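You operate a simulated robot arm through the tools that you are given. There is no shell and no other tool.

Carry out the task below with a simulated robot arm. There is one attempt and no reset: what you move stays moved.

Task
Brake the green trolley, then load the white box that the build card names and book the card's count out.
Fine: trolley lever on; the box goes on the upper deck; set the stores selector and the count knob, then press the blue button. Set down upright: what you pick out.
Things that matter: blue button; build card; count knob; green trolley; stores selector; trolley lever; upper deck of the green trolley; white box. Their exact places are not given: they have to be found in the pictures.

It is judged by the outcome, as a careful person would: the job done as asked, and still so three seconds after it is handed in. It fails if anything else is knocked over, pushed out of place, dropped, spilled or broken.

Robot
A 7-joint arm with a two-finger parallel gripper on a trunk, on a base that drives. Base frame: it is fixed to the floor where the robot stands at the start and does not move with it; the origin is under the middle of the robot, x ahead of it, y to its left, z up. Lengths are in mm, angles in degrees, forces in N, time in s.
Its first joint turns from -166.0 to 166.0 degrees. Places, roughly: blue button [0, -1500, 1200]; count knob [100, -1400, 1300]; green trolley [800, -300, 400]; stores selector [200, -1200, 1300]; trolley lever [700, 0, 700]; upper deck of the green trolley [800, -300, 800]. Payload 1.57 kg.
The tool frame sits at the grasp point between the pads (the TCP): z along the fingers, y along the line on which they close. The tips reach 30 mm beyond it. The gripper opens to 110 mm. The fingers are 24 mm wide and 12 mm thick; the gripper's body (48 by 112 mm) begins 78 mm behind the TCP.
Orientation is that of the tool frame in the base frame, as [roll, pitch, yaw] about the fixed x, y, z axes, in that order (R = Rz(yaw) Ry(pitch) Rx(roll)). With the fingers straight down and closing along the base's y, the tool's x points along the base's -x, its y along +y and its z along -z.

Tools
- The arm moves only by the tool apply_moves. Its argument "steps" is a list of rows, each an object of numbers (a shift or turn left out is 0, a gripper value left out holds the last): "dx", "dy", "dz": the shift along the tool's x, y, z in units of 400 mm (1.0 is 400 mm); "ax", "ay", "az": the turn, a rotation vector about the tool's x, y, z in units of 45 degrees (1.0 is 45 degrees); "fingers": the gripper command, from -1 (shut) to 1 (fully open), values between in proportion. In form: [{"dx": .., "dy": .., "dz": .., "ax": .., "ay": .., "az": .., "fingers": ..}, ...]. A call has 1 to 20 rows; each row is the pose to reach, as a shift and turn from the pose commanded when the call began, along the tool's axes at that moment. A call with a number of a shift or a turn outside -1 to 1 is refused whole. A row lasts 0.2 s, in which the tool goes at most 50 mm and 8.6 degrees; a call with a longer step from one row to the next is refused whole, and so is a gripper value outside its range. A pose out of reach is approached as far as the arm can. The call stops where the force on the tool passes 40 N (or 10 N more than at its start, if that is more) or the arm is blocked; 0.2 s more then pass. The fingers move at their own pace (about 108 mm/s each) and stop on an object; they squeeze with about 43 N. The grip force told is the motor's: it shows also when the fingers shut on nothing. Time passes only in rows, and 0.2 s behind the last, so rows that repeat a pose let the fingers close. It gives the time, the measured TCP pose, the force on the tool (base axes), the opening and the grip force at its end, in the units of the frame above (readings bear some noise), with the torque about the TCP (base axes, N m) and any sound that the robot's microphone picked up.
- Cameras (640 x 400 px; columns grow to the right, rows downward): "scene" is now at [435.3, 109.4, 1522.7]; the picture's right is [-1.00, -0.08, 0.00], its down [-0.04, 0.49, -0.87] and it looks along [0.07, -0.87, -0.50] (base axes); focal length 214 px, centre (320, 200). "wrist" rides on the gripper at [70, 16, -141] in the tool frame; the picture's right is [-0.23, 0.97, 0.00], its down [-0.86, -0.20, -0.48] and it looks along [-0.47, -0.11, 0.88] (tool axes); focal length 222 px, centre (320, 200).
- capture(camera): a new picture of that camera. No time passes.
- slide_trunk(by): slides the trunk up (or, below 0, down) by that many mm; the arm and the scene camera ride with it, the base frame stays. It gives what a move gives, with no picture.
- drive_base(legs): drives the robot by 1 to 6 legs, each [ahead, left, turn to the left] in mm, mm and degrees, along the robot's own axes; the way and the turn of a leg run together, so that a leg with both is an arc; at most 1500 mm and 180 degrees a leg. The arm and the cameras ride along, it lands a little off, and it stops where it bumps. It gives what a move gives.
- head_to(pan, tilt): turns the head with the scene camera to pan (to the left, within 103 degrees either way) and tilt (down, from -29 to 69), counted from straight ahead of the robot. It gives what a move gives.
- probe_pixels(camera, pixels): for up to 12 pixels [column, row] of the newest picture of that camera ("zoom" is the newest enlarged one), the place [x, y, z] in the base frame of the surface seen there, good to about 2 mm. No time passes.
- enlarge(camera, box): a new picture of the part [left, top, right, bottom] of that camera's present view, enlarged. No time passes.
- job_done(): hands the job in; it is judged then, once.

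Leave the gripper open and the arm clear of the work at the hand-in unless told otherwise.

The tools are called after "Request:" as a command line: name --argument value ..., lists and objects as JSON in quotes. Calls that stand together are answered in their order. apply_moves: Moves the arm, as the interface text tells. Its arguments: {"type":"object","properties":{"steps":{"type":"array"}},"required":["steps"]} The other tools are called the same way: slide_trunk (by) slides the trunk up or down; drive_base (legs) drives the base; head_to (pan, tilt) turns the head that bears the scene camera; capture (camera) takes a picture; probe_pixels (camera, pixels) gives the place of the surface under pixels of a picture; enlarge (camera, box) takes an enlarged picture of a part of a camera's view; job_done () hands the job in.

At the start:

```text
time: 0.0
tcp_pos: [358.1, -323.5, 1488.3]
ee_rot: [180.0, 0.0, -180.0]
force: [0.3, 0.7, -0.7]
moment: [0.0, -0.01, -0.03]
opening: 110.1
finger_force: 0.0
trunk travel left (down, up): [-550.0, 60.0]
robot x, y, heading: [-2.1, 0.1, -0.1]
head pan, tilt: [-85.6, 29.7]
```

scene: 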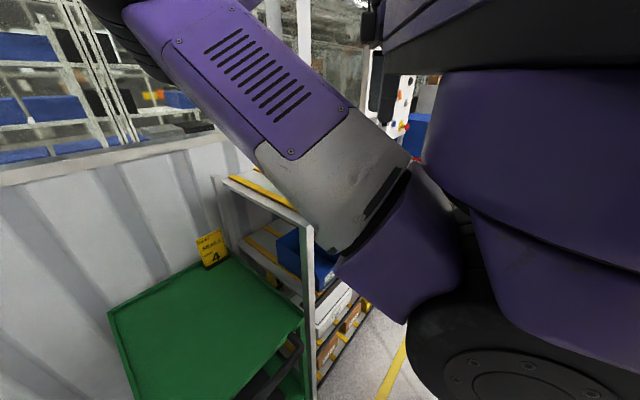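
wrist: 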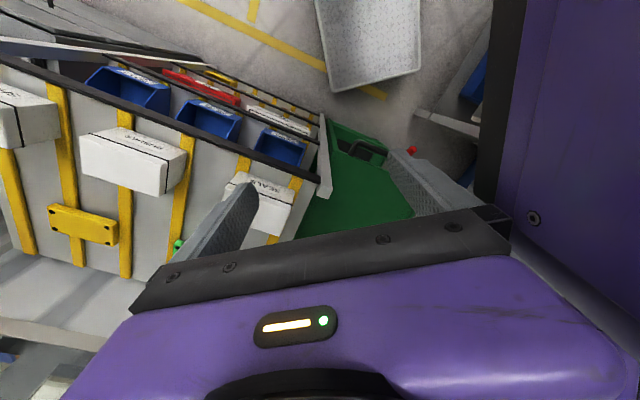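

I see the green trolley at the lower left of the scene picture with a yellow card behind it, and a shelf with boxes beyond it. First I will look closer at the yellow card near (212,248) and turn the head to look around.

Request:
enlarge --camera "scene" --box '[180, 210, 260, 290]'

Request:
enlarge --camera "wrist" --box '[0, 40, 340, 280]'

Request:
head_to --pan -30 --tilt 35

Request:
capture --camera "scene"

```text
5.00 times, centred on (220, 250) of scene
```

zoom: 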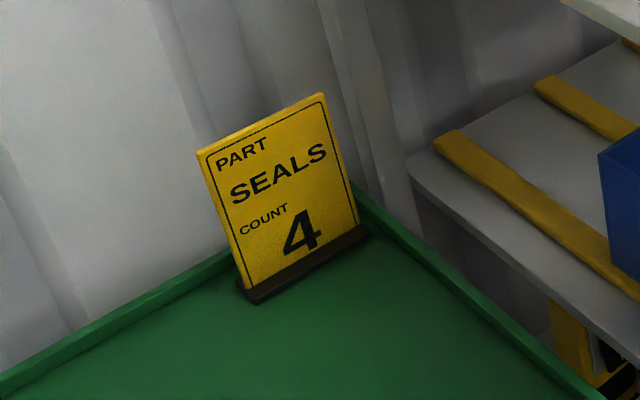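

```text
1.67 times, centred on (170, 160) of wrist
```

zoom: 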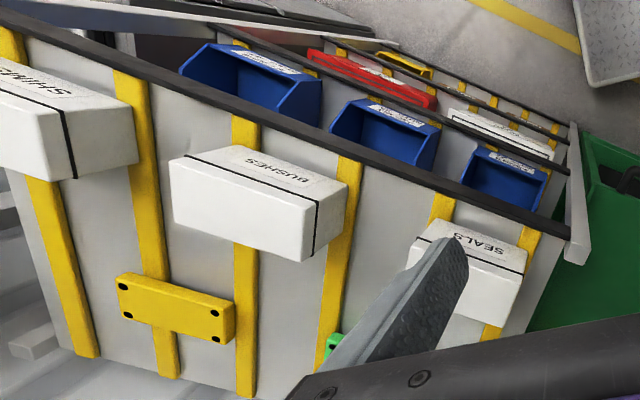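

```text
time: 1.2
tcp_pos: [356.3, -323.4, 1488.2]
ee_rot: [-180.0, -0.1, 180.0]
force: [0.6, 0.8, -0.4]
moment: [-0.02, 0.04, 0.02]
opening: 109.9
finger_force: 0.0
trunk travel left (down, up): [-550.0, 60.0]
robot x, y, heading: [0.2, 0.2, 0.2]
head pan, tilt: [-30.0, 35.0]
```

```text
taken
```

scene: 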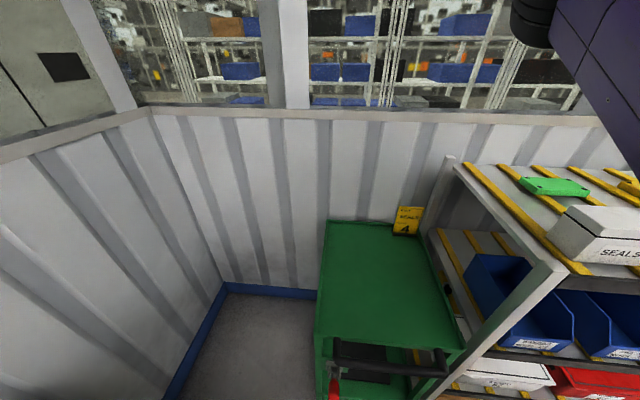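

The card reads PART SEALS, COUNT 4. A white SEALS box stands on the rack's top shelf at (605,235). The red trolley lever seems to be at (333,385). I will tilt down to see it, and look at other parts as well.

Request:
head_to --pan -20 --tilt 60

Request:
capture --camera "scene"

Request:
head_to --pan -60 --tilt 35

Request:
capture --camera "scene"

Request:
head_to --pan -103 --tilt 20

Request:
capture --camera "scene"

```text
time: 2.1
tcp_pos: [357.0, -323.7, 1489.5]
ee_rot: [180.0, 0.0, 179.9]
force: [0.0, 0.1, -0.4]
moment: [0.0, -0.02, 0.02]
opening: 109.9
finger_force: 0.0
trunk travel left (down, up): [-550.0, 60.0]
robot x, y, heading: [-1.3, -1.4, -0.3]
head pan, tilt: [-20.0, 60.0]
```

```text
taken
```

scene: 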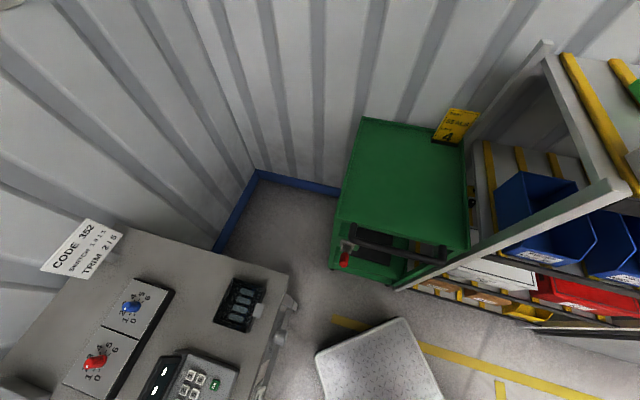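

```text
time: 3.2
tcp_pos: [357.0, -324.3, 1488.4]
ee_rot: [180.0, 0.0, 180.0]
force: [0.4, -0.5, -0.3]
moment: [0.0, -0.01, 0.0]
opening: 109.9
finger_force: 0.1
trunk travel left (down, up): [-550.0, 60.0]
robot x, y, heading: [0.9, -1.1, 0.1]
head pan, tilt: [-60.0, 35.0]
```

```text
taken
```

scene: 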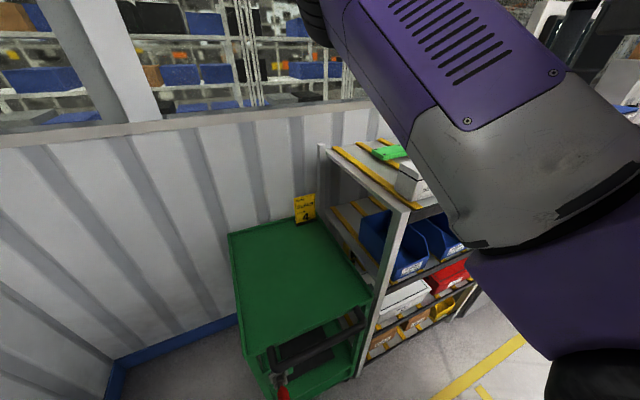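

```text
time: 4.3
tcp_pos: [358.0, -323.4, 1488.4]
ee_rot: [-180.0, 0.0, -180.0]
force: [-0.3, 0.5, -0.5]
moment: [0.01, -0.04, 0.01]
opening: 110.1
finger_force: 0.2
trunk travel left (down, up): [-550.0, 60.0]
robot x, y, heading: [2.2, 2.4, 0.0]
head pan, tilt: [-103.0, 20.0]
```

```text
taken
```

scene: 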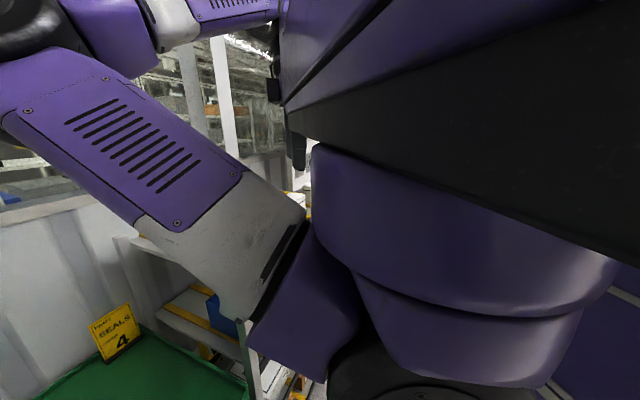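

The bench with "CODE 352" switches seems to belong to another job. I will look again with the head at pan -20, tilt 55, and measure the trolley, lever and rack.

Request:
head_to --pan -30 --tilt 55

Request:
capture --camera "scene"

Request:
enlarge --camera "scene" --box '[230, 200, 430, 325]'

```text
time: 5.8
tcp_pos: [357.1, -323.6, 1489.3]
ee_rot: [180.0, 0.0, 179.9]
force: [-0.3, 0.1, 0.2]
moment: [0.03, -0.01, 0.02]
opening: 109.9
finger_force: 0.1
trunk travel left (down, up): [-550.0, 60.0]
robot x, y, heading: [0.4, -1.1, 0.1]
head pan, tilt: [-30.0, 55.0]
```

```text
taken
```

scene: 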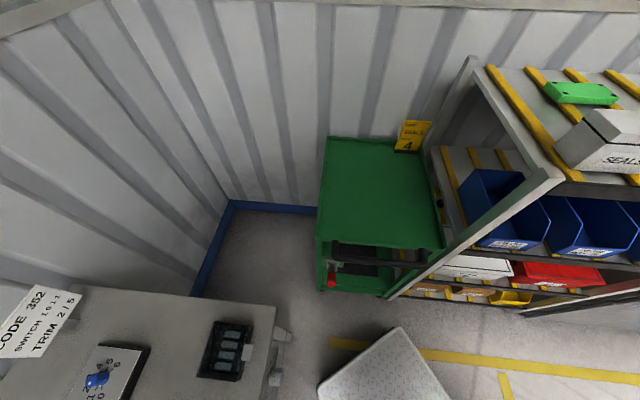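

```text
3.20 times, centred on (330, 262) of scene
```

zoom: 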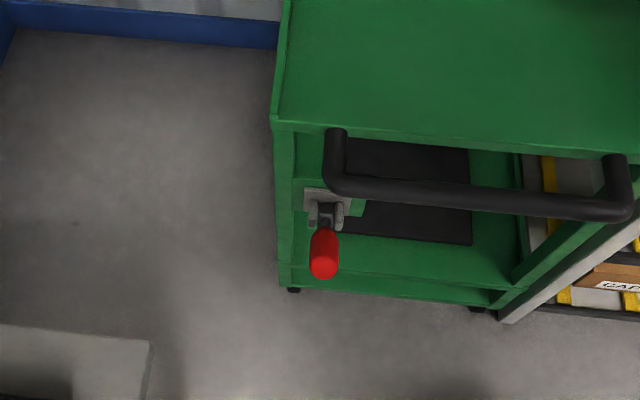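

The enlarged picture shows the lever: grey bracket at (320,198), red grip at (323,255). I will measure the lever, handle and deck.

Request:
probe_pixels --camera "zoom" --pixels '[[316, 192], [325, 212], [337, 215], [323, 240], [323, 268], [314, 255], [336, 255], [336, 132], [345, 185], [480, 195], [612, 205], [285, 120]]'

Request:
probe_pixels --camera "scene" --pixels '[[320, 232], [440, 240], [332, 140], [425, 150], [410, 140], [380, 190], [322, 280], [590, 140], [610, 155], [585, 93], [483, 75], [555, 180]]'

```text
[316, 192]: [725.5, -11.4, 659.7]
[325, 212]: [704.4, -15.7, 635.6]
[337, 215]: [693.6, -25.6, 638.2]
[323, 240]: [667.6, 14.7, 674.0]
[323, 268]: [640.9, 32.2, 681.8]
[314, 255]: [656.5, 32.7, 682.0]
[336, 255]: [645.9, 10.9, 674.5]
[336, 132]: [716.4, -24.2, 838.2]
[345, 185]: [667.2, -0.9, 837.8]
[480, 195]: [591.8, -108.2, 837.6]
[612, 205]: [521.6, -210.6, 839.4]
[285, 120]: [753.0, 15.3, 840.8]
```

```text
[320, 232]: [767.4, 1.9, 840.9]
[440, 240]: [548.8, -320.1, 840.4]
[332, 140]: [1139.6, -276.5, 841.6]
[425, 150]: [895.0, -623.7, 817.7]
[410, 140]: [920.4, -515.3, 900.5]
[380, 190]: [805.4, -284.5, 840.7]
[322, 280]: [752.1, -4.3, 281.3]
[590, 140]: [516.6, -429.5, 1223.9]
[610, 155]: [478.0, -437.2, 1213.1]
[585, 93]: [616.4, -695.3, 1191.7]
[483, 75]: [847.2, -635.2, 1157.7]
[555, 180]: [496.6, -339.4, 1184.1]
```

The deck top lies at z≈841 with the near edge running (767,2) to (549,-320); the lever sticks out and up from (704,-16,636) to (641,32,682). Next I look around ahead and to the left for obstacles.

Request:
head_to --pan 10 --tilt 50

Request:
capture --camera "scene"

Request:
head_to --pan 70 --tilt 45

Request:
capture --camera "scene"

Request:
head_to --pan 103 --tilt 40

Request:
capture --camera "scene"

Request:
head_to --pan -60 --tilt 65

Request:
capture --camera "scene"

```text
time: 6.8
tcp_pos: [357.6, -324.0, 1488.8]
ee_rot: [-179.9, 0.0, -179.9]
force: [-0.5, 0.1, -0.4]
moment: [-0.01, 0.0, 0.02]
opening: 109.9
finger_force: 0.0
trunk travel left (down, up): [-550.0, 60.0]
robot x, y, heading: [0.9, -0.8, 0.0]
head pan, tilt: [10.0, 50.0]
```

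```text
taken
```

scene: 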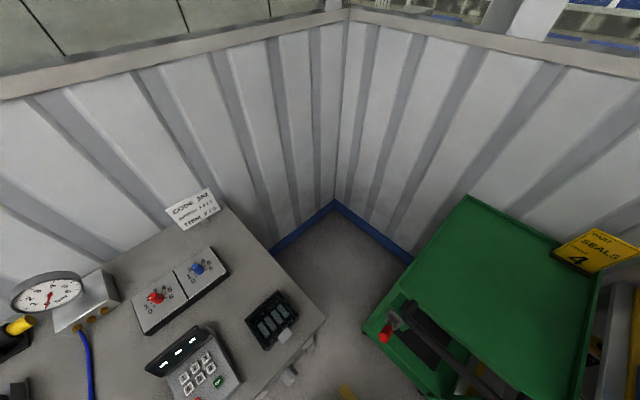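

```text
time: 8.1
tcp_pos: [357.3, -323.4, 1489.1]
ee_rot: [180.0, 0.0, 180.0]
force: [-1.2, 0.7, 0.1]
moment: [0.01, -0.05, 0.02]
opening: 110.1
finger_force: 0.0
trunk travel left (down, up): [-550.0, 60.0]
robot x, y, heading: [1.8, 3.9, 0.1]
head pan, tilt: [70.0, 45.0]
```

```text
taken
```

scene: 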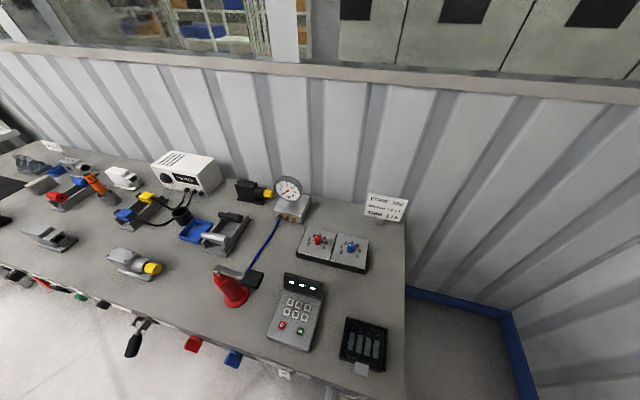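

```text
time: 9.1
tcp_pos: [357.6, -323.6, 1488.4]
ee_rot: [180.0, 0.0, -180.0]
force: [-0.7, -0.3, -0.5]
moment: [0.01, 0.03, 0.01]
opening: 110.0
finger_force: 0.1
trunk travel left (down, up): [-550.0, 60.0]
robot x, y, heading: [-1.4, -1.5, 0.0]
head pan, tilt: [103.0, 40.0]
```

```text
taken
```

scene: 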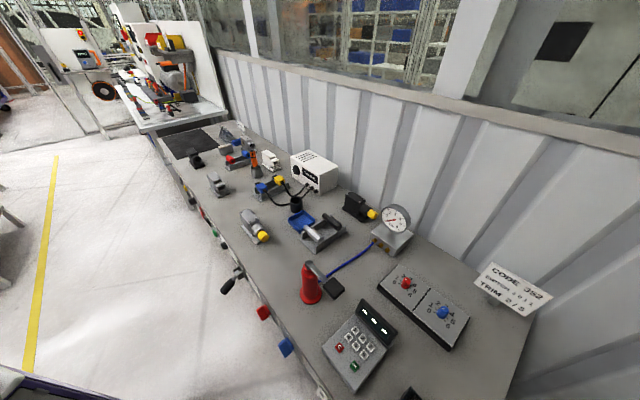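

```text
time: 11.6
tcp_pos: [358.0, -322.9, 1489.4]
ee_rot: [-179.9, 0.0, 179.9]
force: [-0.6, -1.1, 0.1]
moment: [0.0, 0.02, 0.0]
opening: 110.1
finger_force: 0.0
trunk travel left (down, up): [-550.0, 60.0]
robot x, y, heading: [0.3, 4.7, 0.1]
head pan, tilt: [-60.0, 65.0]
```

```text
taken
```

scene: 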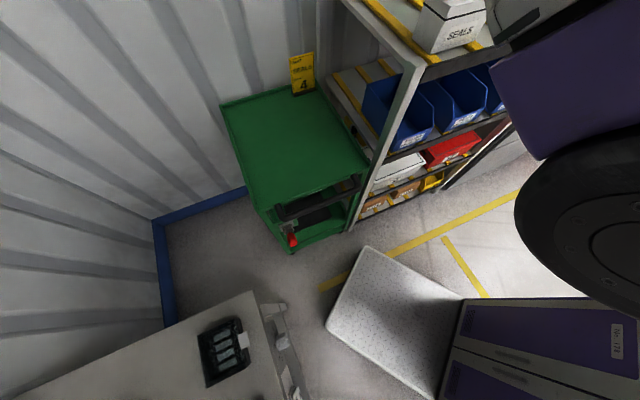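

The speckled plate at (390,310) looks like the robot's own base footplate. I measure it, the bench corner at (250,295), and the rack's foot.

Request:
probe_pixels --camera "scene" --pixels '[[370, 248], [328, 325], [460, 300], [400, 380], [250, 295], [290, 345], [280, 310], [350, 230], [480, 180], [437, 60], [440, 30], [420, 65]]'

Request:
enlarge --camera "scene" --box '[330, 0, 530, 210]'

```text
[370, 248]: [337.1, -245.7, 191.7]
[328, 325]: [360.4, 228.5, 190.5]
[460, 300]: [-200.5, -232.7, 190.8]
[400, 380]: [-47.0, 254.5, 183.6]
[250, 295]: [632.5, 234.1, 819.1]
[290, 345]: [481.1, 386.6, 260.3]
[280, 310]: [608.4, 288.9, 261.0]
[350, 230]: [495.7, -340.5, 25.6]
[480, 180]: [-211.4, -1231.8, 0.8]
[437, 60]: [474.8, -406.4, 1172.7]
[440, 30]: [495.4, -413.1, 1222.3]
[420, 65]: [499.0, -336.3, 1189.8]
```

```text
1.90 times, centred on (430, 105) of scene
```

zoom: 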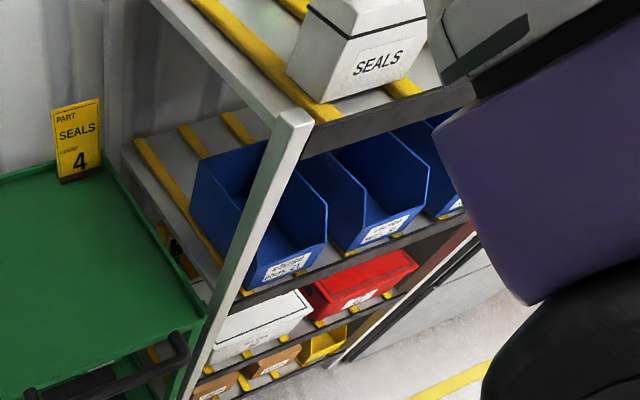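

The footplate (x -200..360, y ±245) is the robot's own base; the bench corner is at (632,234,819). I take a closer look at the red lever in the wrist picture near (410,150).

Request:
enlarge --camera "wrist" --box '[310, 90, 470, 190]'

Request:
enlarge --camera "scene" --box '[250, 170, 380, 260]'

```text
4.00 times, centred on (390, 140) of wrist
```

zoom: 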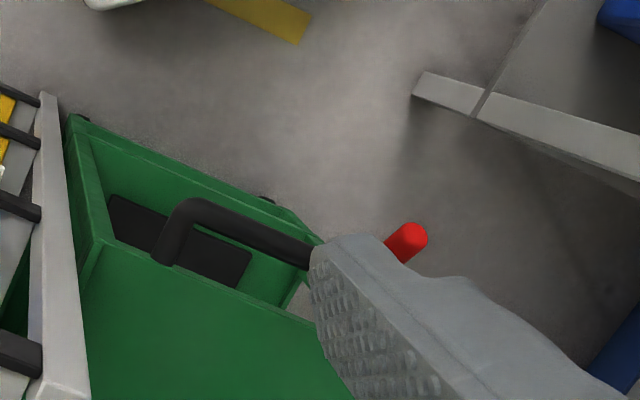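

```text
4.44 times, centred on (315, 215) of scene
```

zoom: 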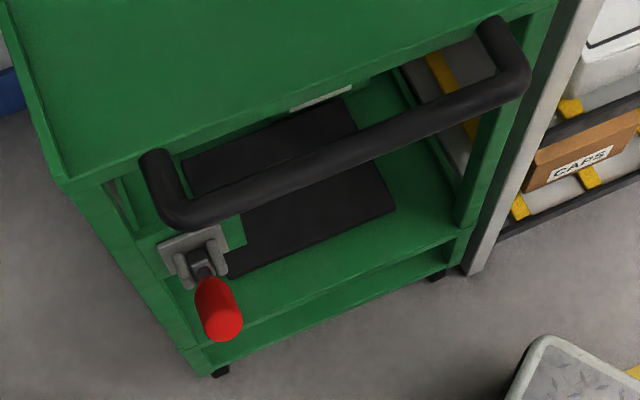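

The lever sits in a clevis bracket at the trolley's near-left corner, and there's a small white label under the deck edge. Before moving the arm I want its present geometry, so I turn the head back and probe arm points.

Request:
head_to --pan -85 --tilt 30

Request:
capture --camera "scene"

Request:
probe_pixels --camera "scene" --pixels '[[140, 15], [170, 80], [230, 20], [290, 150], [345, 110], [340, 240], [400, 160], [400, 310], [450, 250], [520, 200], [520, 370], [560, 50]]'

Request:
head_to --pan -60 --tilt -20

Request:
capture --camera "scene"

Request:
probe_pixels --camera "scene" --pixels '[[320, 200], [200, 200], [450, 200], [320, 300], [450, 300], [550, 200], [320, 100], [450, 100], [100, 200], [560, 340], [400, 380], [250, 300]]'

```text
time: 12.6
tcp_pos: [356.6, -324.1, 1488.4]
ee_rot: [-180.0, -0.1, -180.0]
force: [0.8, -0.4, -0.1]
moment: [0.02, 0.0, 0.0]
opening: 110.0
finger_force: 0.0
trunk travel left (down, up): [-550.0, 60.0]
robot x, y, heading: [1.6, 0.0, -0.0]
head pan, tilt: [-85.0, 30.0]
```

```text
taken
```

scene: 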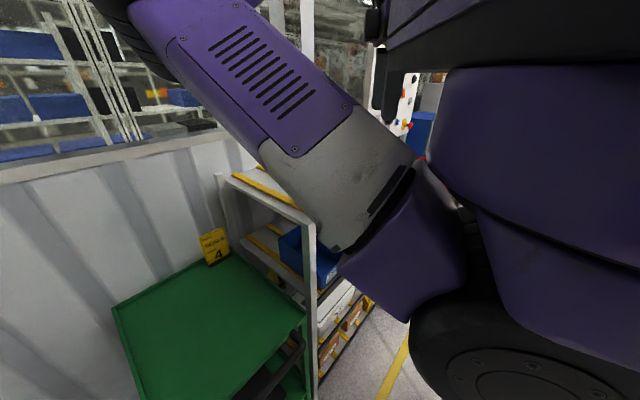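

```text
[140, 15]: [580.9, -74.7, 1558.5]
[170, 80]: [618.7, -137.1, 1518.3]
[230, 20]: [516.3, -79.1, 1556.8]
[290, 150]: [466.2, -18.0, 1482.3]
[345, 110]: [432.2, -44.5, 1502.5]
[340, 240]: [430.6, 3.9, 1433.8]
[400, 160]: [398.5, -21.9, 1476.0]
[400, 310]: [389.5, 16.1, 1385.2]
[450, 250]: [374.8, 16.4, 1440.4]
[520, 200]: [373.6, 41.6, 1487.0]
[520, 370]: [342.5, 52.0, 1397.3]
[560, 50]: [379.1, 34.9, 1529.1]
```

```text
time: 13.8
tcp_pos: [358.7, -322.4, 1490.0]
ee_rot: [180.0, 0.0, 180.0]
force: [0.2, 0.9, -0.4]
moment: [0.0, -0.02, 0.0]
opening: 110.1
finger_force: 0.0
trunk travel left (down, up): [-550.0, 60.0]
robot x, y, heading: [1.9, -3.3, -0.0]
head pan, tilt: [-60.0, -20.0]
```

```text
taken
```

scene: 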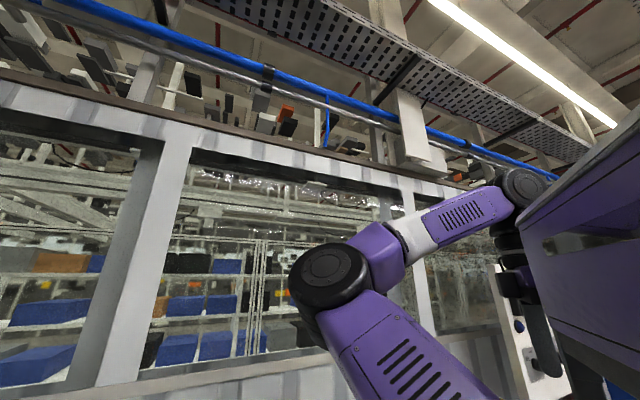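

```text
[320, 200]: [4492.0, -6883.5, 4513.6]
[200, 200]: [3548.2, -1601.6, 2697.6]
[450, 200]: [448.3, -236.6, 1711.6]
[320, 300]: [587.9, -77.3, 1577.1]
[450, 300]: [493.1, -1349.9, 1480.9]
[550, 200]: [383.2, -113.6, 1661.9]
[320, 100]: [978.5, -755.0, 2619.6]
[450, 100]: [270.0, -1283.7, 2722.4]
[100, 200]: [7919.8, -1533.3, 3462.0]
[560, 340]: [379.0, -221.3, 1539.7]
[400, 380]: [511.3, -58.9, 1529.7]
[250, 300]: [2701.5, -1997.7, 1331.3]
```

The arm's upper link rises from about (350,-50,1400) to an elbow near (620,-140,1580), and the hand hangs at (358,-323). Everything nearby is below z≈1260, so I move the TCP forward and left at this height, away from the rack, towards above the lever.

Request:
apply_moves --steps '[{"dx": -0.1, "dy": 0.0, "fingers": -1}, {"dx": -0.2, "dy": 0.0}, {"dx": -0.3, "dy": 0.02}, {"dx": -0.4, "dy": 0.05}, {"dx": -0.5, "dy": 0.1}]'

Request:
capture --camera "scene"

Request:
capture --camera "wrist"

```text
time: 15.0
tcp_pos: [557.2, -284.3, 1489.7]
ee_rot: [-180.0, 0.0, 180.0]
force: [0.4, 0.4, -1.0]
moment: [0.07, -0.01, -0.01]
opening: 0.3
finger_force: 21.3
trunk travel left (down, up): [-550.0, 60.0]
robot x, y, heading: [-1.6, -0.6, 0.0]
head pan, tilt: [-60.0, -20.0]
```

```text
taken
```

scene: 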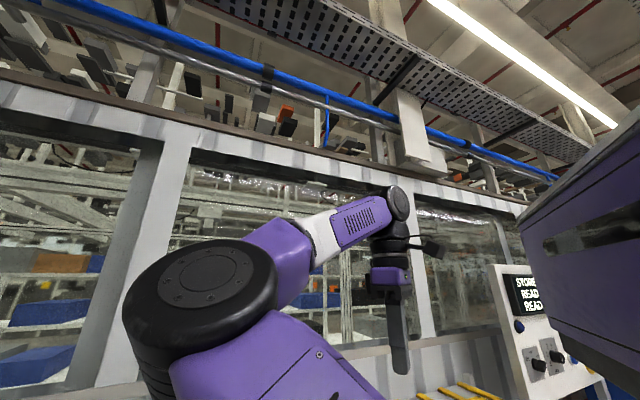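

```text
taken
```

wrist: 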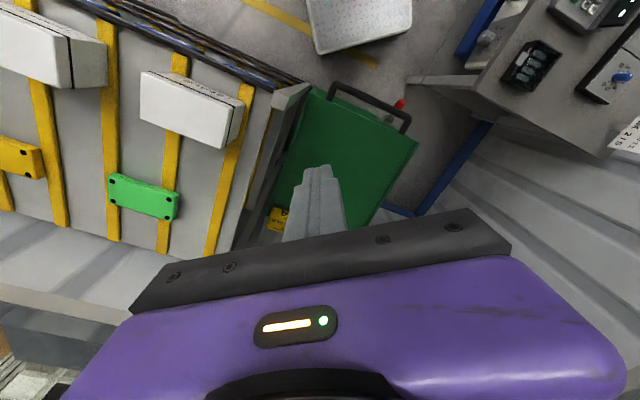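

The stores panel shows at the right, around (530,330). The elbow disc at (200,290) swings toward the head; let me measure it, and the panel.

Request:
probe_pixels --camera "scene" --pixels '[[205, 285], [170, 340], [250, 380], [290, 255], [350, 225], [398, 205], [400, 340], [525, 290], [519, 325], [540, 365], [505, 280], [325, 380]]'

Request:
enlarge --camera "scene" --box '[470, 250, 610, 400]'

```text
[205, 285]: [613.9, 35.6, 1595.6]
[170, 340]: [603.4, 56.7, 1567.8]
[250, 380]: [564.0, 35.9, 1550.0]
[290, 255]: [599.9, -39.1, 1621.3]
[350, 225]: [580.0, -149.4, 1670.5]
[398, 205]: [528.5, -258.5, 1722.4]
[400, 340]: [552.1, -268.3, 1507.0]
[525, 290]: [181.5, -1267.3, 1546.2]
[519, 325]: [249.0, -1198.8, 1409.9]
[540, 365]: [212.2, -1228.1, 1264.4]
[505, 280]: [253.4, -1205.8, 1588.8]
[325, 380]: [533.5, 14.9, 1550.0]
```

```text
2.67 times, centred on (540, 325) of scene
```

zoom: 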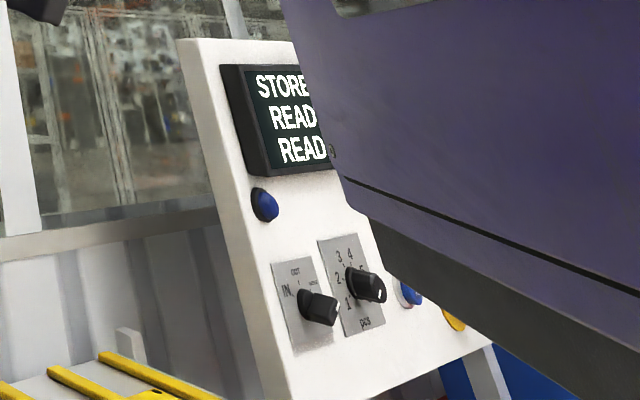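

The panel has an IN/OUT/HOLD selector, a count knob and buttons. For the lever, I prefer turning the base left by about 28° so the lever comes under the hand as the arm stands now. First I check bench clearance for the base.

Request:
head_to --pan 30 --tilt 65

Request:
capture --camera "scene"

Request:
probe_pixels --camera "scene" --pixels '[[40, 330], [120, 330], [200, 330], [280, 330], [360, 330], [440, 330], [200, 250], [300, 250], [400, 280], [500, 300], [560, 350], [300, 380]]'

Request:
head_to --pan 100 --tilt 65

Request:
capture --camera "scene"

Request:
probe_pixels --camera "scene" --pixels '[[40, 330], [120, 330], [200, 330], [280, 330], [360, 330], [440, 330], [120, 250], [200, 250], [300, 250], [400, 280], [500, 300], [300, 380]]'

```text
time: 16.6
tcp_pos: [556.2, -283.1, 1490.1]
ee_rot: [-180.0, 0.0, -179.9]
force: [0.2, 0.1, -0.2]
moment: [0.01, 0.02, 0.0]
opening: 0.0
finger_force: 21.6
trunk travel left (down, up): [-550.0, 60.0]
robot x, y, heading: [-3.9, 2.5, -0.1]
head pan, tilt: [30.0, 65.0]
```

```text
taken
```

scene: 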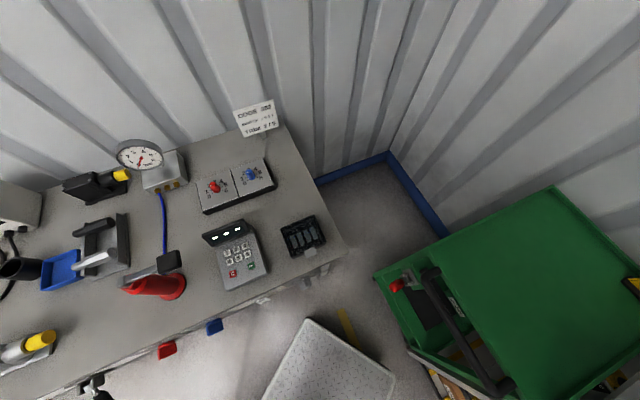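

```text
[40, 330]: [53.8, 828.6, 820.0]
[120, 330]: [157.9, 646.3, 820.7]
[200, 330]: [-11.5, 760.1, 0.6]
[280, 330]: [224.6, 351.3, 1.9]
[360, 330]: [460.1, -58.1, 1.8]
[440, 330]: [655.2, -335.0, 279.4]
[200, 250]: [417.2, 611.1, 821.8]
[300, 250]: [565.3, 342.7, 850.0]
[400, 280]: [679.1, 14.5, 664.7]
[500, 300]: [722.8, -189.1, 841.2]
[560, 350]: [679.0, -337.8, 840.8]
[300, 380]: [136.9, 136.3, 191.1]
```

```text
time: 18.1
tcp_pos: [557.7, -283.3, 1490.0]
ee_rot: [-180.0, 0.0, 179.9]
force: [-0.2, 1.0, -0.3]
moment: [-0.02, 0.0, -0.03]
opening: 0.0
finger_force: 21.1
trunk travel left (down, up): [-550.0, 60.0]
robot x, y, heading: [-1.0, 0.4, -0.2]
head pan, tilt: [100.0, 65.0]
```

```text
taken
```

scene: 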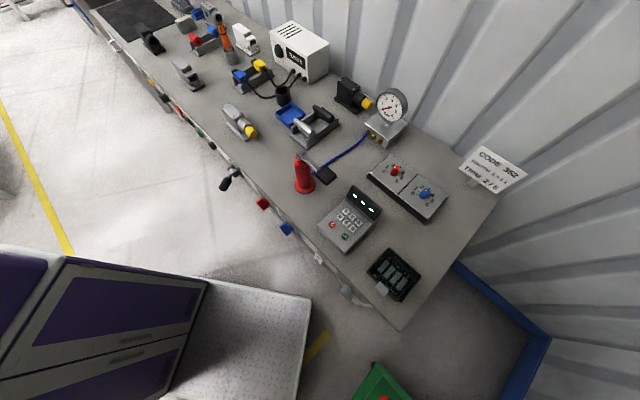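

```text
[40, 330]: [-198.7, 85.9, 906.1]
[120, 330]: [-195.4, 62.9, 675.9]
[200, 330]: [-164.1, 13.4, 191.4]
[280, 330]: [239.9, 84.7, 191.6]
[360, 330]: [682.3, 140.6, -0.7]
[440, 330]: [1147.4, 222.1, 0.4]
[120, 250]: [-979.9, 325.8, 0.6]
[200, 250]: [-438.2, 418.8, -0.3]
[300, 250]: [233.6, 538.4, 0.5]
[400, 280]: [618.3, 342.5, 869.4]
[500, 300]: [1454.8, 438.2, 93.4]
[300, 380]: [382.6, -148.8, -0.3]
```

The bench front plane and rack front plane are both ~570–600 mm from the robot's axis, more than the base's corner radius (~440), so turning in place is safe. I turn the base left by 28°.

Request:
drive_base --legs '[[0, 0, 28]]'

Request:
head_to --pan -40 --tilt 60

Request:
capture --camera "scene"

Request:
capture --camera "wrist"

```text
time: 19.9
tcp_pos: [625.6, 17.3, 1490.0]
ee_rot: [179.9, -0.1, -151.4]
force: [0.0, 0.0, -0.1]
moment: [0.03, 0.01, -0.02]
opening: 0.0
finger_force: 21.2
trunk travel left (down, up): [-550.0, 60.0]
robot x, y, heading: [0.1, 3.8, 28.4]
head pan, tilt: [100.0, 65.0]
```

```text
time: 22.1
tcp_pos: [624.9, 17.4, 1490.6]
ee_rot: [179.9, -0.1, -151.3]
force: [-0.1, 0.3, 0.3]
moment: [0.01, 0.03, -0.02]
opening: 0.2
finger_force: 21.4
trunk travel left (down, up): [-550.0, 60.0]
robot x, y, heading: [-1.1, 0.8, 28.8]
head pan, tilt: [-40.0, 60.0]
```

```text
taken
```

scene: 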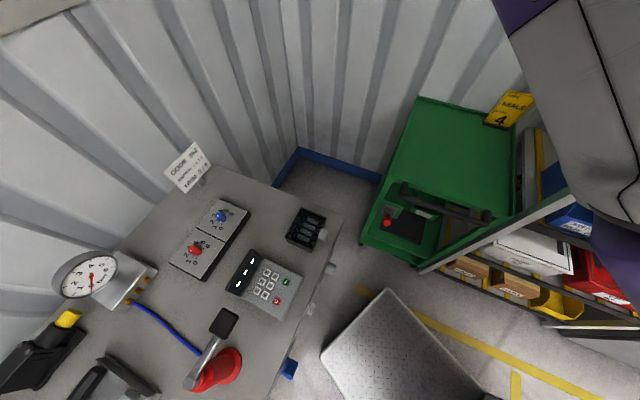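

```text
taken
```

wrist: 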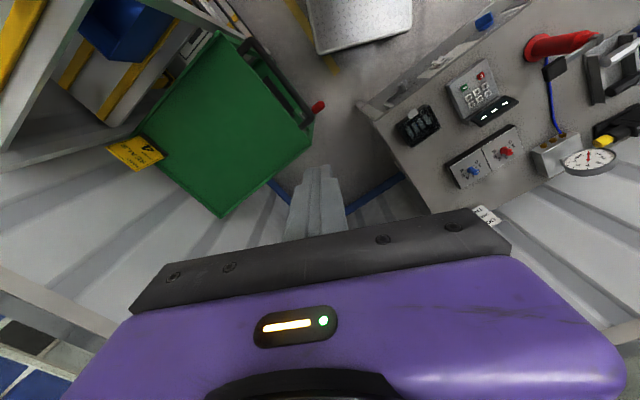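

Base now turned; the hand is above the lever at (625,17). I lower the trunk in stages, starting with 300 mm, and look again.

Request:
slide_trunk --by -300

Request:
capture --camera "scene"

Request:
capture --camera "wrist"

```text
time: 25.1
tcp_pos: [624.7, 20.0, 1188.9]
ee_rot: [180.0, 0.0, -151.3]
force: [0.6, 0.0, -1.0]
moment: [-0.04, 0.02, 0.0]
opening: 0.0
finger_force: 21.3
trunk travel left (down, up): [-250.0, 360.0]
robot x, y, heading: [0.5, -0.6, 28.7]
head pan, tilt: [-40.0, 60.0]
```

```text
taken
```

scene: 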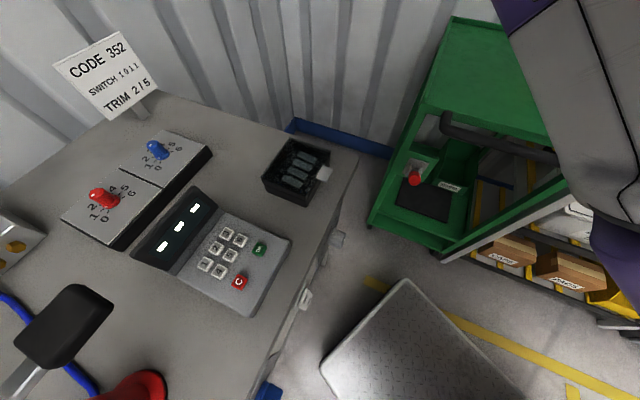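

```text
taken
```

wrist: 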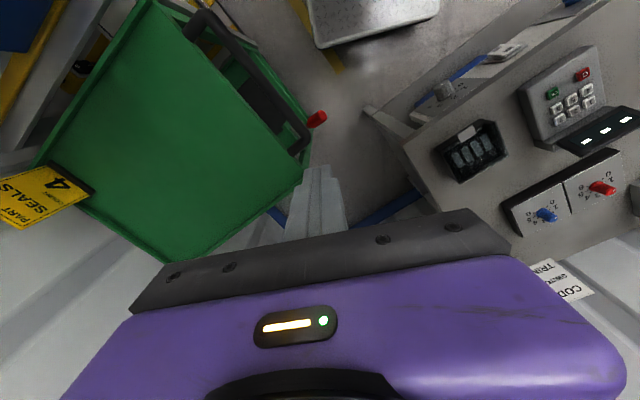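

The lever and a small label near (448,187) can be seen better. Enlarging.

Request:
enlarge --camera "scene" --box '[380, 120, 480, 220]'

Request:
enlarge --camera "wrist" --box '[260, 70, 380, 180]'

```text
4.00 times, centred on (430, 170) of scene
```

zoom: 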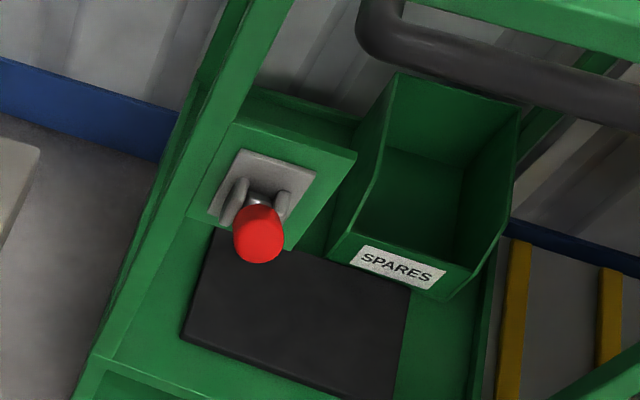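

```text
3.64 times, centred on (320, 125) of wrist
```

zoom: 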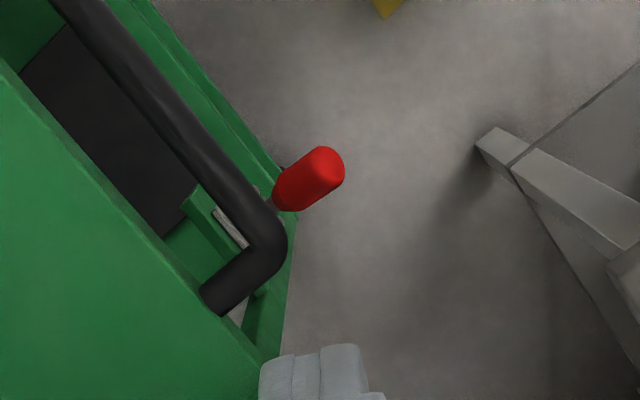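

No on/off label is visible yet. Before lowering further I check the heights of bench items that could meet the elbow.

Request:
probe_pixels --camera "scene" --pixels '[[190, 200], [285, 145], [320, 175], [265, 235], [65, 310], [140, 380], [415, 175], [404, 210], [408, 150], [437, 155]]'

Request:
head_to --pan -20 --tilt -10

Request:
capture --camera "scene"

```text
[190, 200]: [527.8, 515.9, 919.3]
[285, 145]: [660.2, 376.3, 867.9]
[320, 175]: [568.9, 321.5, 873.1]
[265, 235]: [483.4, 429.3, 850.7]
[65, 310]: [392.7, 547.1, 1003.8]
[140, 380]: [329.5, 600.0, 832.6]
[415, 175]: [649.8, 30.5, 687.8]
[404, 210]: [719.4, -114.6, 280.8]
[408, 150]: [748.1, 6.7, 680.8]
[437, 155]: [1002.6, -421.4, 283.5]
```

```text
time: 26.5
tcp_pos: [625.1, 18.7, 1189.8]
ee_rot: [-180.0, 0.0, -151.3]
force: [1.1, 0.8, 0.3]
moment: [0.01, 0.01, -0.03]
opening: 0.2
finger_force: 21.3
trunk travel left (down, up): [-250.0, 360.0]
robot x, y, heading: [-1.7, 2.7, 28.7]
head pan, tilt: [-20.0, -10.0]
```

```text
taken
```

scene: 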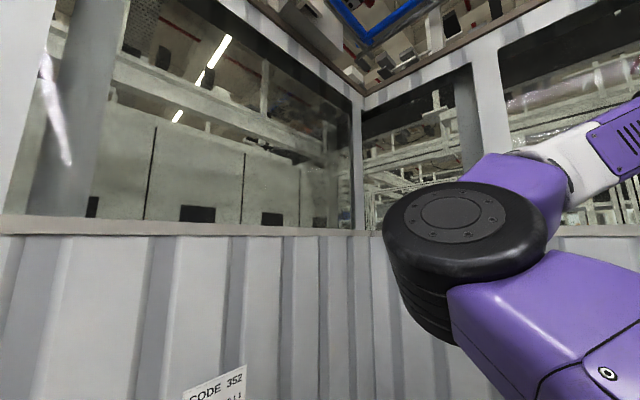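

Tallest item nearby is the black handle at (393,547,1004). I measure the elbow's place.

Request:
probe_pixels --camera "scene" --pixels '[[450, 215], [400, 270], [440, 320], [545, 240], [480, 300], [520, 360], [600, 280], [600, 390], [390, 220]]'

```text
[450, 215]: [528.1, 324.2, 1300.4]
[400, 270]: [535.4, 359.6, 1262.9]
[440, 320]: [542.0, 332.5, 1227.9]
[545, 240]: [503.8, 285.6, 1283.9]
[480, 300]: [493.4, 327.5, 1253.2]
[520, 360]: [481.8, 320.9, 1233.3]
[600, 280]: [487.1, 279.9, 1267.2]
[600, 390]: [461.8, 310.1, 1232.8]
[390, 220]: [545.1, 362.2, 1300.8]
```

Elbow is about at (520,320), bottom near z 1220, i.e. ~960 after full lowering – clear of bench items, but it would be better to back off the base a bit so the arm stretches more. I check behind the robot.

Request:
head_to --pan 103 --tilt 45

Request:
capture --camera "scene"

Request:
probe_pixels --camera "scene" --pixels '[[20, 100], [20, 150], [20, 200], [20, 250], [20, 300], [100, 200], [100, 250], [100, 300], [100, 350], [200, 350], [60, 380], [200, 280]]'

```text
time: 28.6
tcp_pos: [625.3, 18.0, 1189.7]
ee_rot: [-180.0, -0.1, -151.3]
force: [-0.3, 0.0, 0.0]
moment: [-0.02, -0.01, 0.0]
opening: 0.0
finger_force: 21.2
trunk travel left (down, up): [-250.0, 360.0]
robot x, y, heading: [-2.8, 2.9, 28.7]
head pan, tilt: [103.0, 45.0]
```

```text
taken
```

scene: 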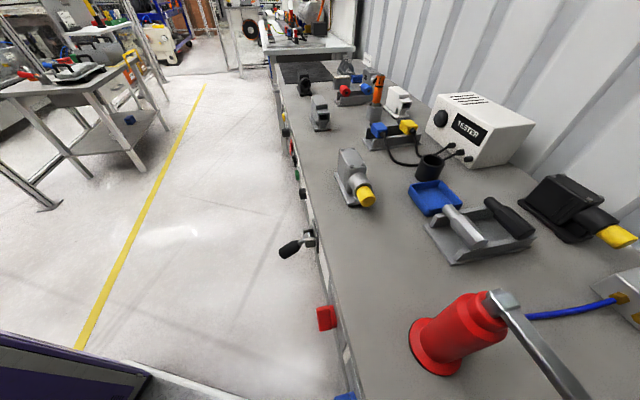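

```text
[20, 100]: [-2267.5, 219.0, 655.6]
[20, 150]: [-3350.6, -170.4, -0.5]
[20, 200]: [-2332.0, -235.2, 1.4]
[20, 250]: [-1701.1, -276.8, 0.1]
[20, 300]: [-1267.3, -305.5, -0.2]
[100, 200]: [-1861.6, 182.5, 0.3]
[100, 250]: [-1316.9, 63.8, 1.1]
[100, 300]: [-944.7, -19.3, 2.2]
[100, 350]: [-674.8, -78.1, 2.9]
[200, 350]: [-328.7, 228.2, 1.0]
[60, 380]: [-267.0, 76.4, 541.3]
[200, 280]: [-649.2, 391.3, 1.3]
```

The floor behind is free for well over a metre. I back off 150 mm along the robot's heading, then stretch the arm forward again.

Request:
drive_base --legs '[[-150, 0, 0]]'

Request:
apply_moves --steps '[{"dx": -0.1}, {"dx": -0.2}, {"dx": -0.3}, {"dx": -0.375}]'

Request:
head_to --pan -30 --tilt 40

Request:
capture --camera "scene"

Request:
capture --camera "wrist"

```text
time: 29.9
tcp_pos: [492.2, -56.9, 1189.2]
ee_rot: [179.9, 0.0, -151.5]
force: [-0.7, 0.4, 0.1]
moment: [-0.01, 0.0, 0.02]
opening: 0.0
finger_force: 21.1
trunk travel left (down, up): [-250.0, 360.0]
robot x, y, heading: [-129.8, -70.6, 28.4]
head pan, tilt: [103.0, 45.0]
```

```text
time: 30.9
tcp_pos: [623.7, 16.1, 1189.5]
ee_rot: [179.9, -0.1, -151.6]
force: [-1.3, -0.8, 1.1]
moment: [0.05, -0.04, -0.01]
opening: 0.0
finger_force: 21.2
trunk travel left (down, up): [-250.0, 360.0]
robot x, y, heading: [-136.2, -71.0, 28.4]
head pan, tilt: [103.0, 45.0]
```

```text
time: 33.1
tcp_pos: [623.7, 15.9, 1189.7]
ee_rot: [179.9, 0.0, -151.5]
force: [-0.2, 0.8, 0.2]
moment: [-0.03, -0.04, 0.0]
opening: 0.0
finger_force: 21.5
trunk travel left (down, up): [-250.0, 360.0]
robot x, y, heading: [-132.6, -74.4, 28.2]
head pan, tilt: [-30.0, 40.0]
```

```text
taken
```

scene: 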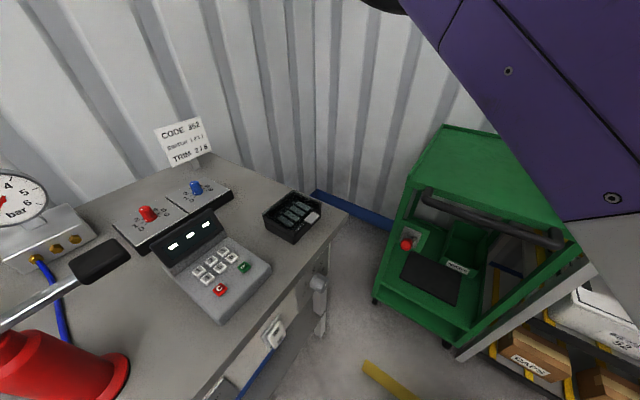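

```text
taken
```

wrist: 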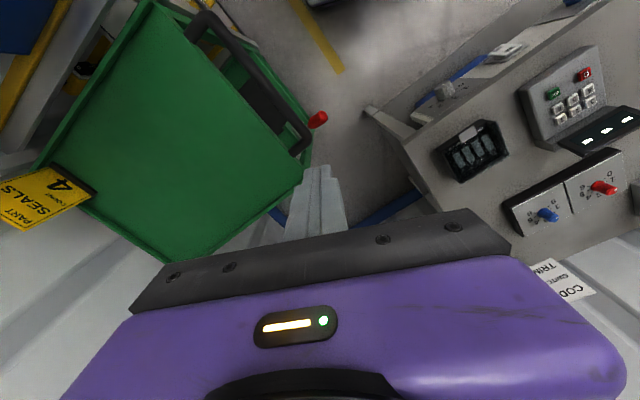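

Clear. I lower the trunk by the remaining 250 mm and look again.

Request:
slide_trunk --by -250

Request:
capture --camera "scene"

Request:
capture --camera "wrist"

Request:
enlarge --camera "scene" --box '[370, 120, 530, 240]'

```text
time: 35.7
tcp_pos: [624.2, 15.2, 940.7]
ee_rot: [180.0, 0.0, -151.5]
force: [-0.1, 0.4, 0.3]
moment: [-0.01, 0.01, 0.02]
opening: 0.0
finger_force: 21.0
trunk travel left (down, up): [0.0, 610.0]
robot x, y, heading: [-132.3, -74.2, 28.6]
head pan, tilt: [-30.0, 40.0]
```

```text
taken
```

scene: 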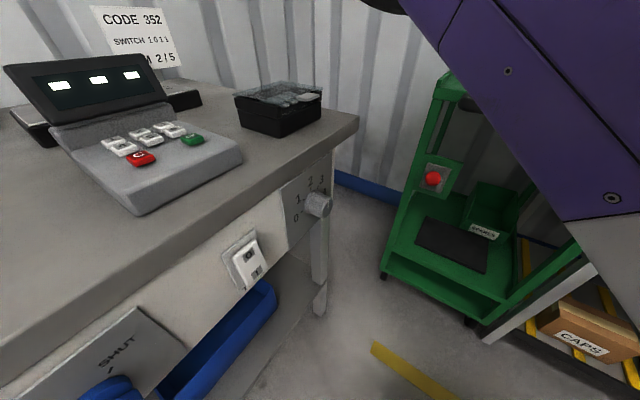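

```text
taken
```

wrist: 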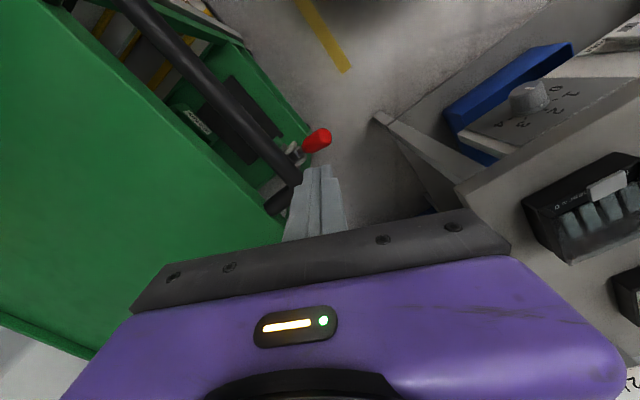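

```text
3.33 times, centred on (450, 180) of scene
```

zoom: 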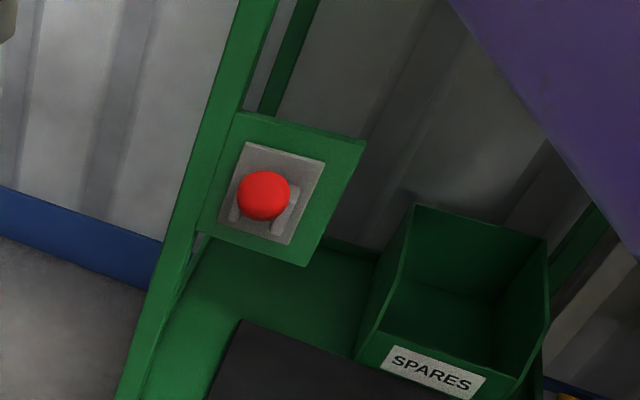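

No marking is seen on the bracket; I zoom in more and measure lever points.

Request:
enlarge --camera "scene" --box '[415, 145, 470, 195]'

Request:
probe_pixels --camera "zoom" --pixels '[[200, 200], [180, 190], [230, 250], [150, 250], [270, 260], [170, 130], [300, 150], [100, 300]]'

Request:
enlarge --camera "wrist" --box '[260, 110, 360, 190]'

```text
8.00 times, centred on (442, 170) of scene
```

zoom: 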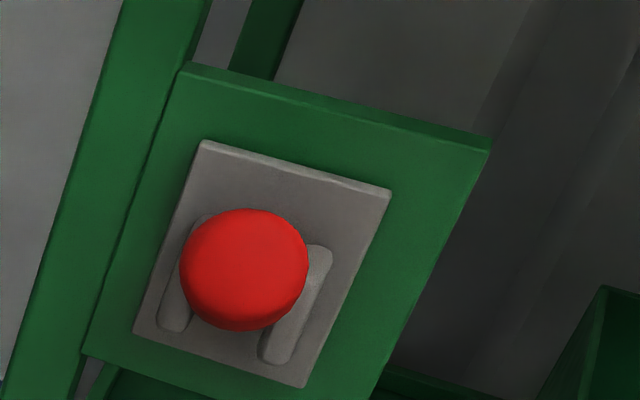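

```text
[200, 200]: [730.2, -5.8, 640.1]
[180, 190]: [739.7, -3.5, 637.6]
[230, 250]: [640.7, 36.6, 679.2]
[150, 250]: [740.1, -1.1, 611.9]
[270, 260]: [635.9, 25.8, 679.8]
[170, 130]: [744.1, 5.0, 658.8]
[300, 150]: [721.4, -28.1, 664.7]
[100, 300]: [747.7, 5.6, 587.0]
```

```text
5.00 times, centred on (310, 150) of wrist
```

zoom: 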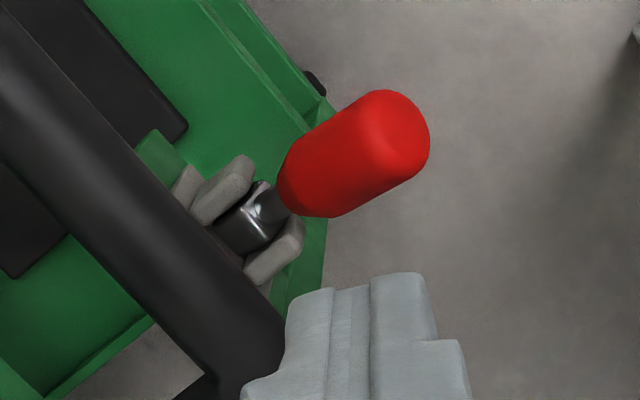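

The lever stands about 30° above level, in a clevis with its pivot near (705,-17,638) and grip end near (638,31,680). I'll press it down with closed fingers, hand tilted so the body stays clear of the handle bar above it. First I yaw the hand by 63° so the camera side faces outward from the trolley.

Request:
apply_moves --steps '[{"az": 0.18}, {"az": 0.36}, {"az": 0.54}, {"az": 0.72}, {"az": 0.9}, {"az": 1.0}]'

Request:
apply_moves --steps '[{"az": 0.18}, {"az": 0.36}, {"az": 0.41}]'

Request:
apply_moves --steps '[{"ay": -0.18}, {"ay": -0.36}, {"ay": -0.555}]'

Request:
capture --camera "scene"

Request:
capture --camera "wrist"

```text
time: 37.1
tcp_pos: [624.2, 16.6, 940.7]
ee_rot: [180.0, 0.0, 163.5]
force: [-0.5, 0.4, 0.1]
moment: [-0.03, -0.01, -0.02]
opening: 0.0
finger_force: 21.2
trunk travel left (down, up): [0.0, 610.0]
robot x, y, heading: [-132.6, -70.9, 28.3]
head pan, tilt: [-30.0, 40.0]
```

```text
time: 37.9
tcp_pos: [623.2, 15.4, 940.6]
ee_rot: [179.9, 0.0, 145.0]
force: [-0.2, -0.8, -0.2]
moment: [0.04, -0.01, 0.0]
opening: 0.0
finger_force: 21.3
trunk travel left (down, up): [0.0, 610.0]
robot x, y, heading: [-135.5, -71.8, 28.4]
head pan, tilt: [-30.0, 40.0]
```

```text
refused: row 3 steps farther than a row can; nothing moved
```

```text
taken
```

scene: 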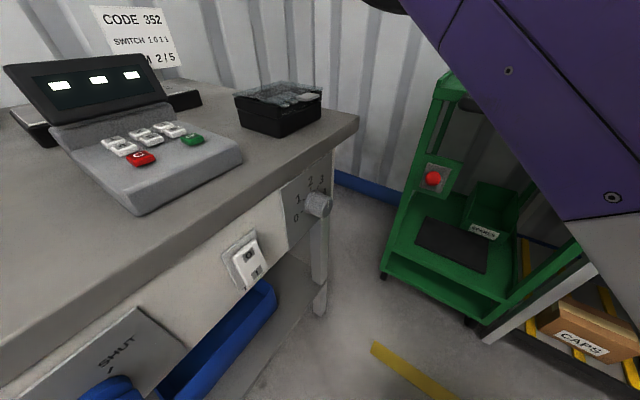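

```text
taken
```

wrist: 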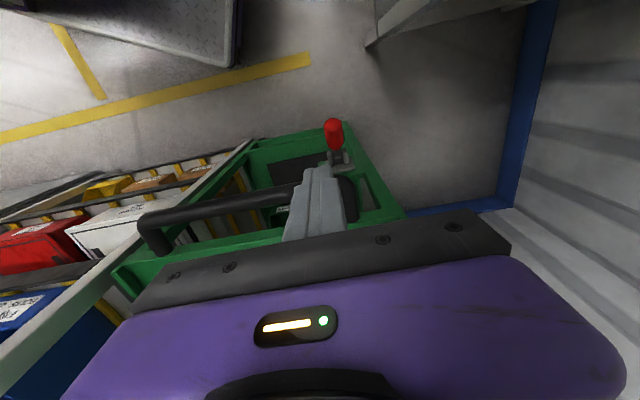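

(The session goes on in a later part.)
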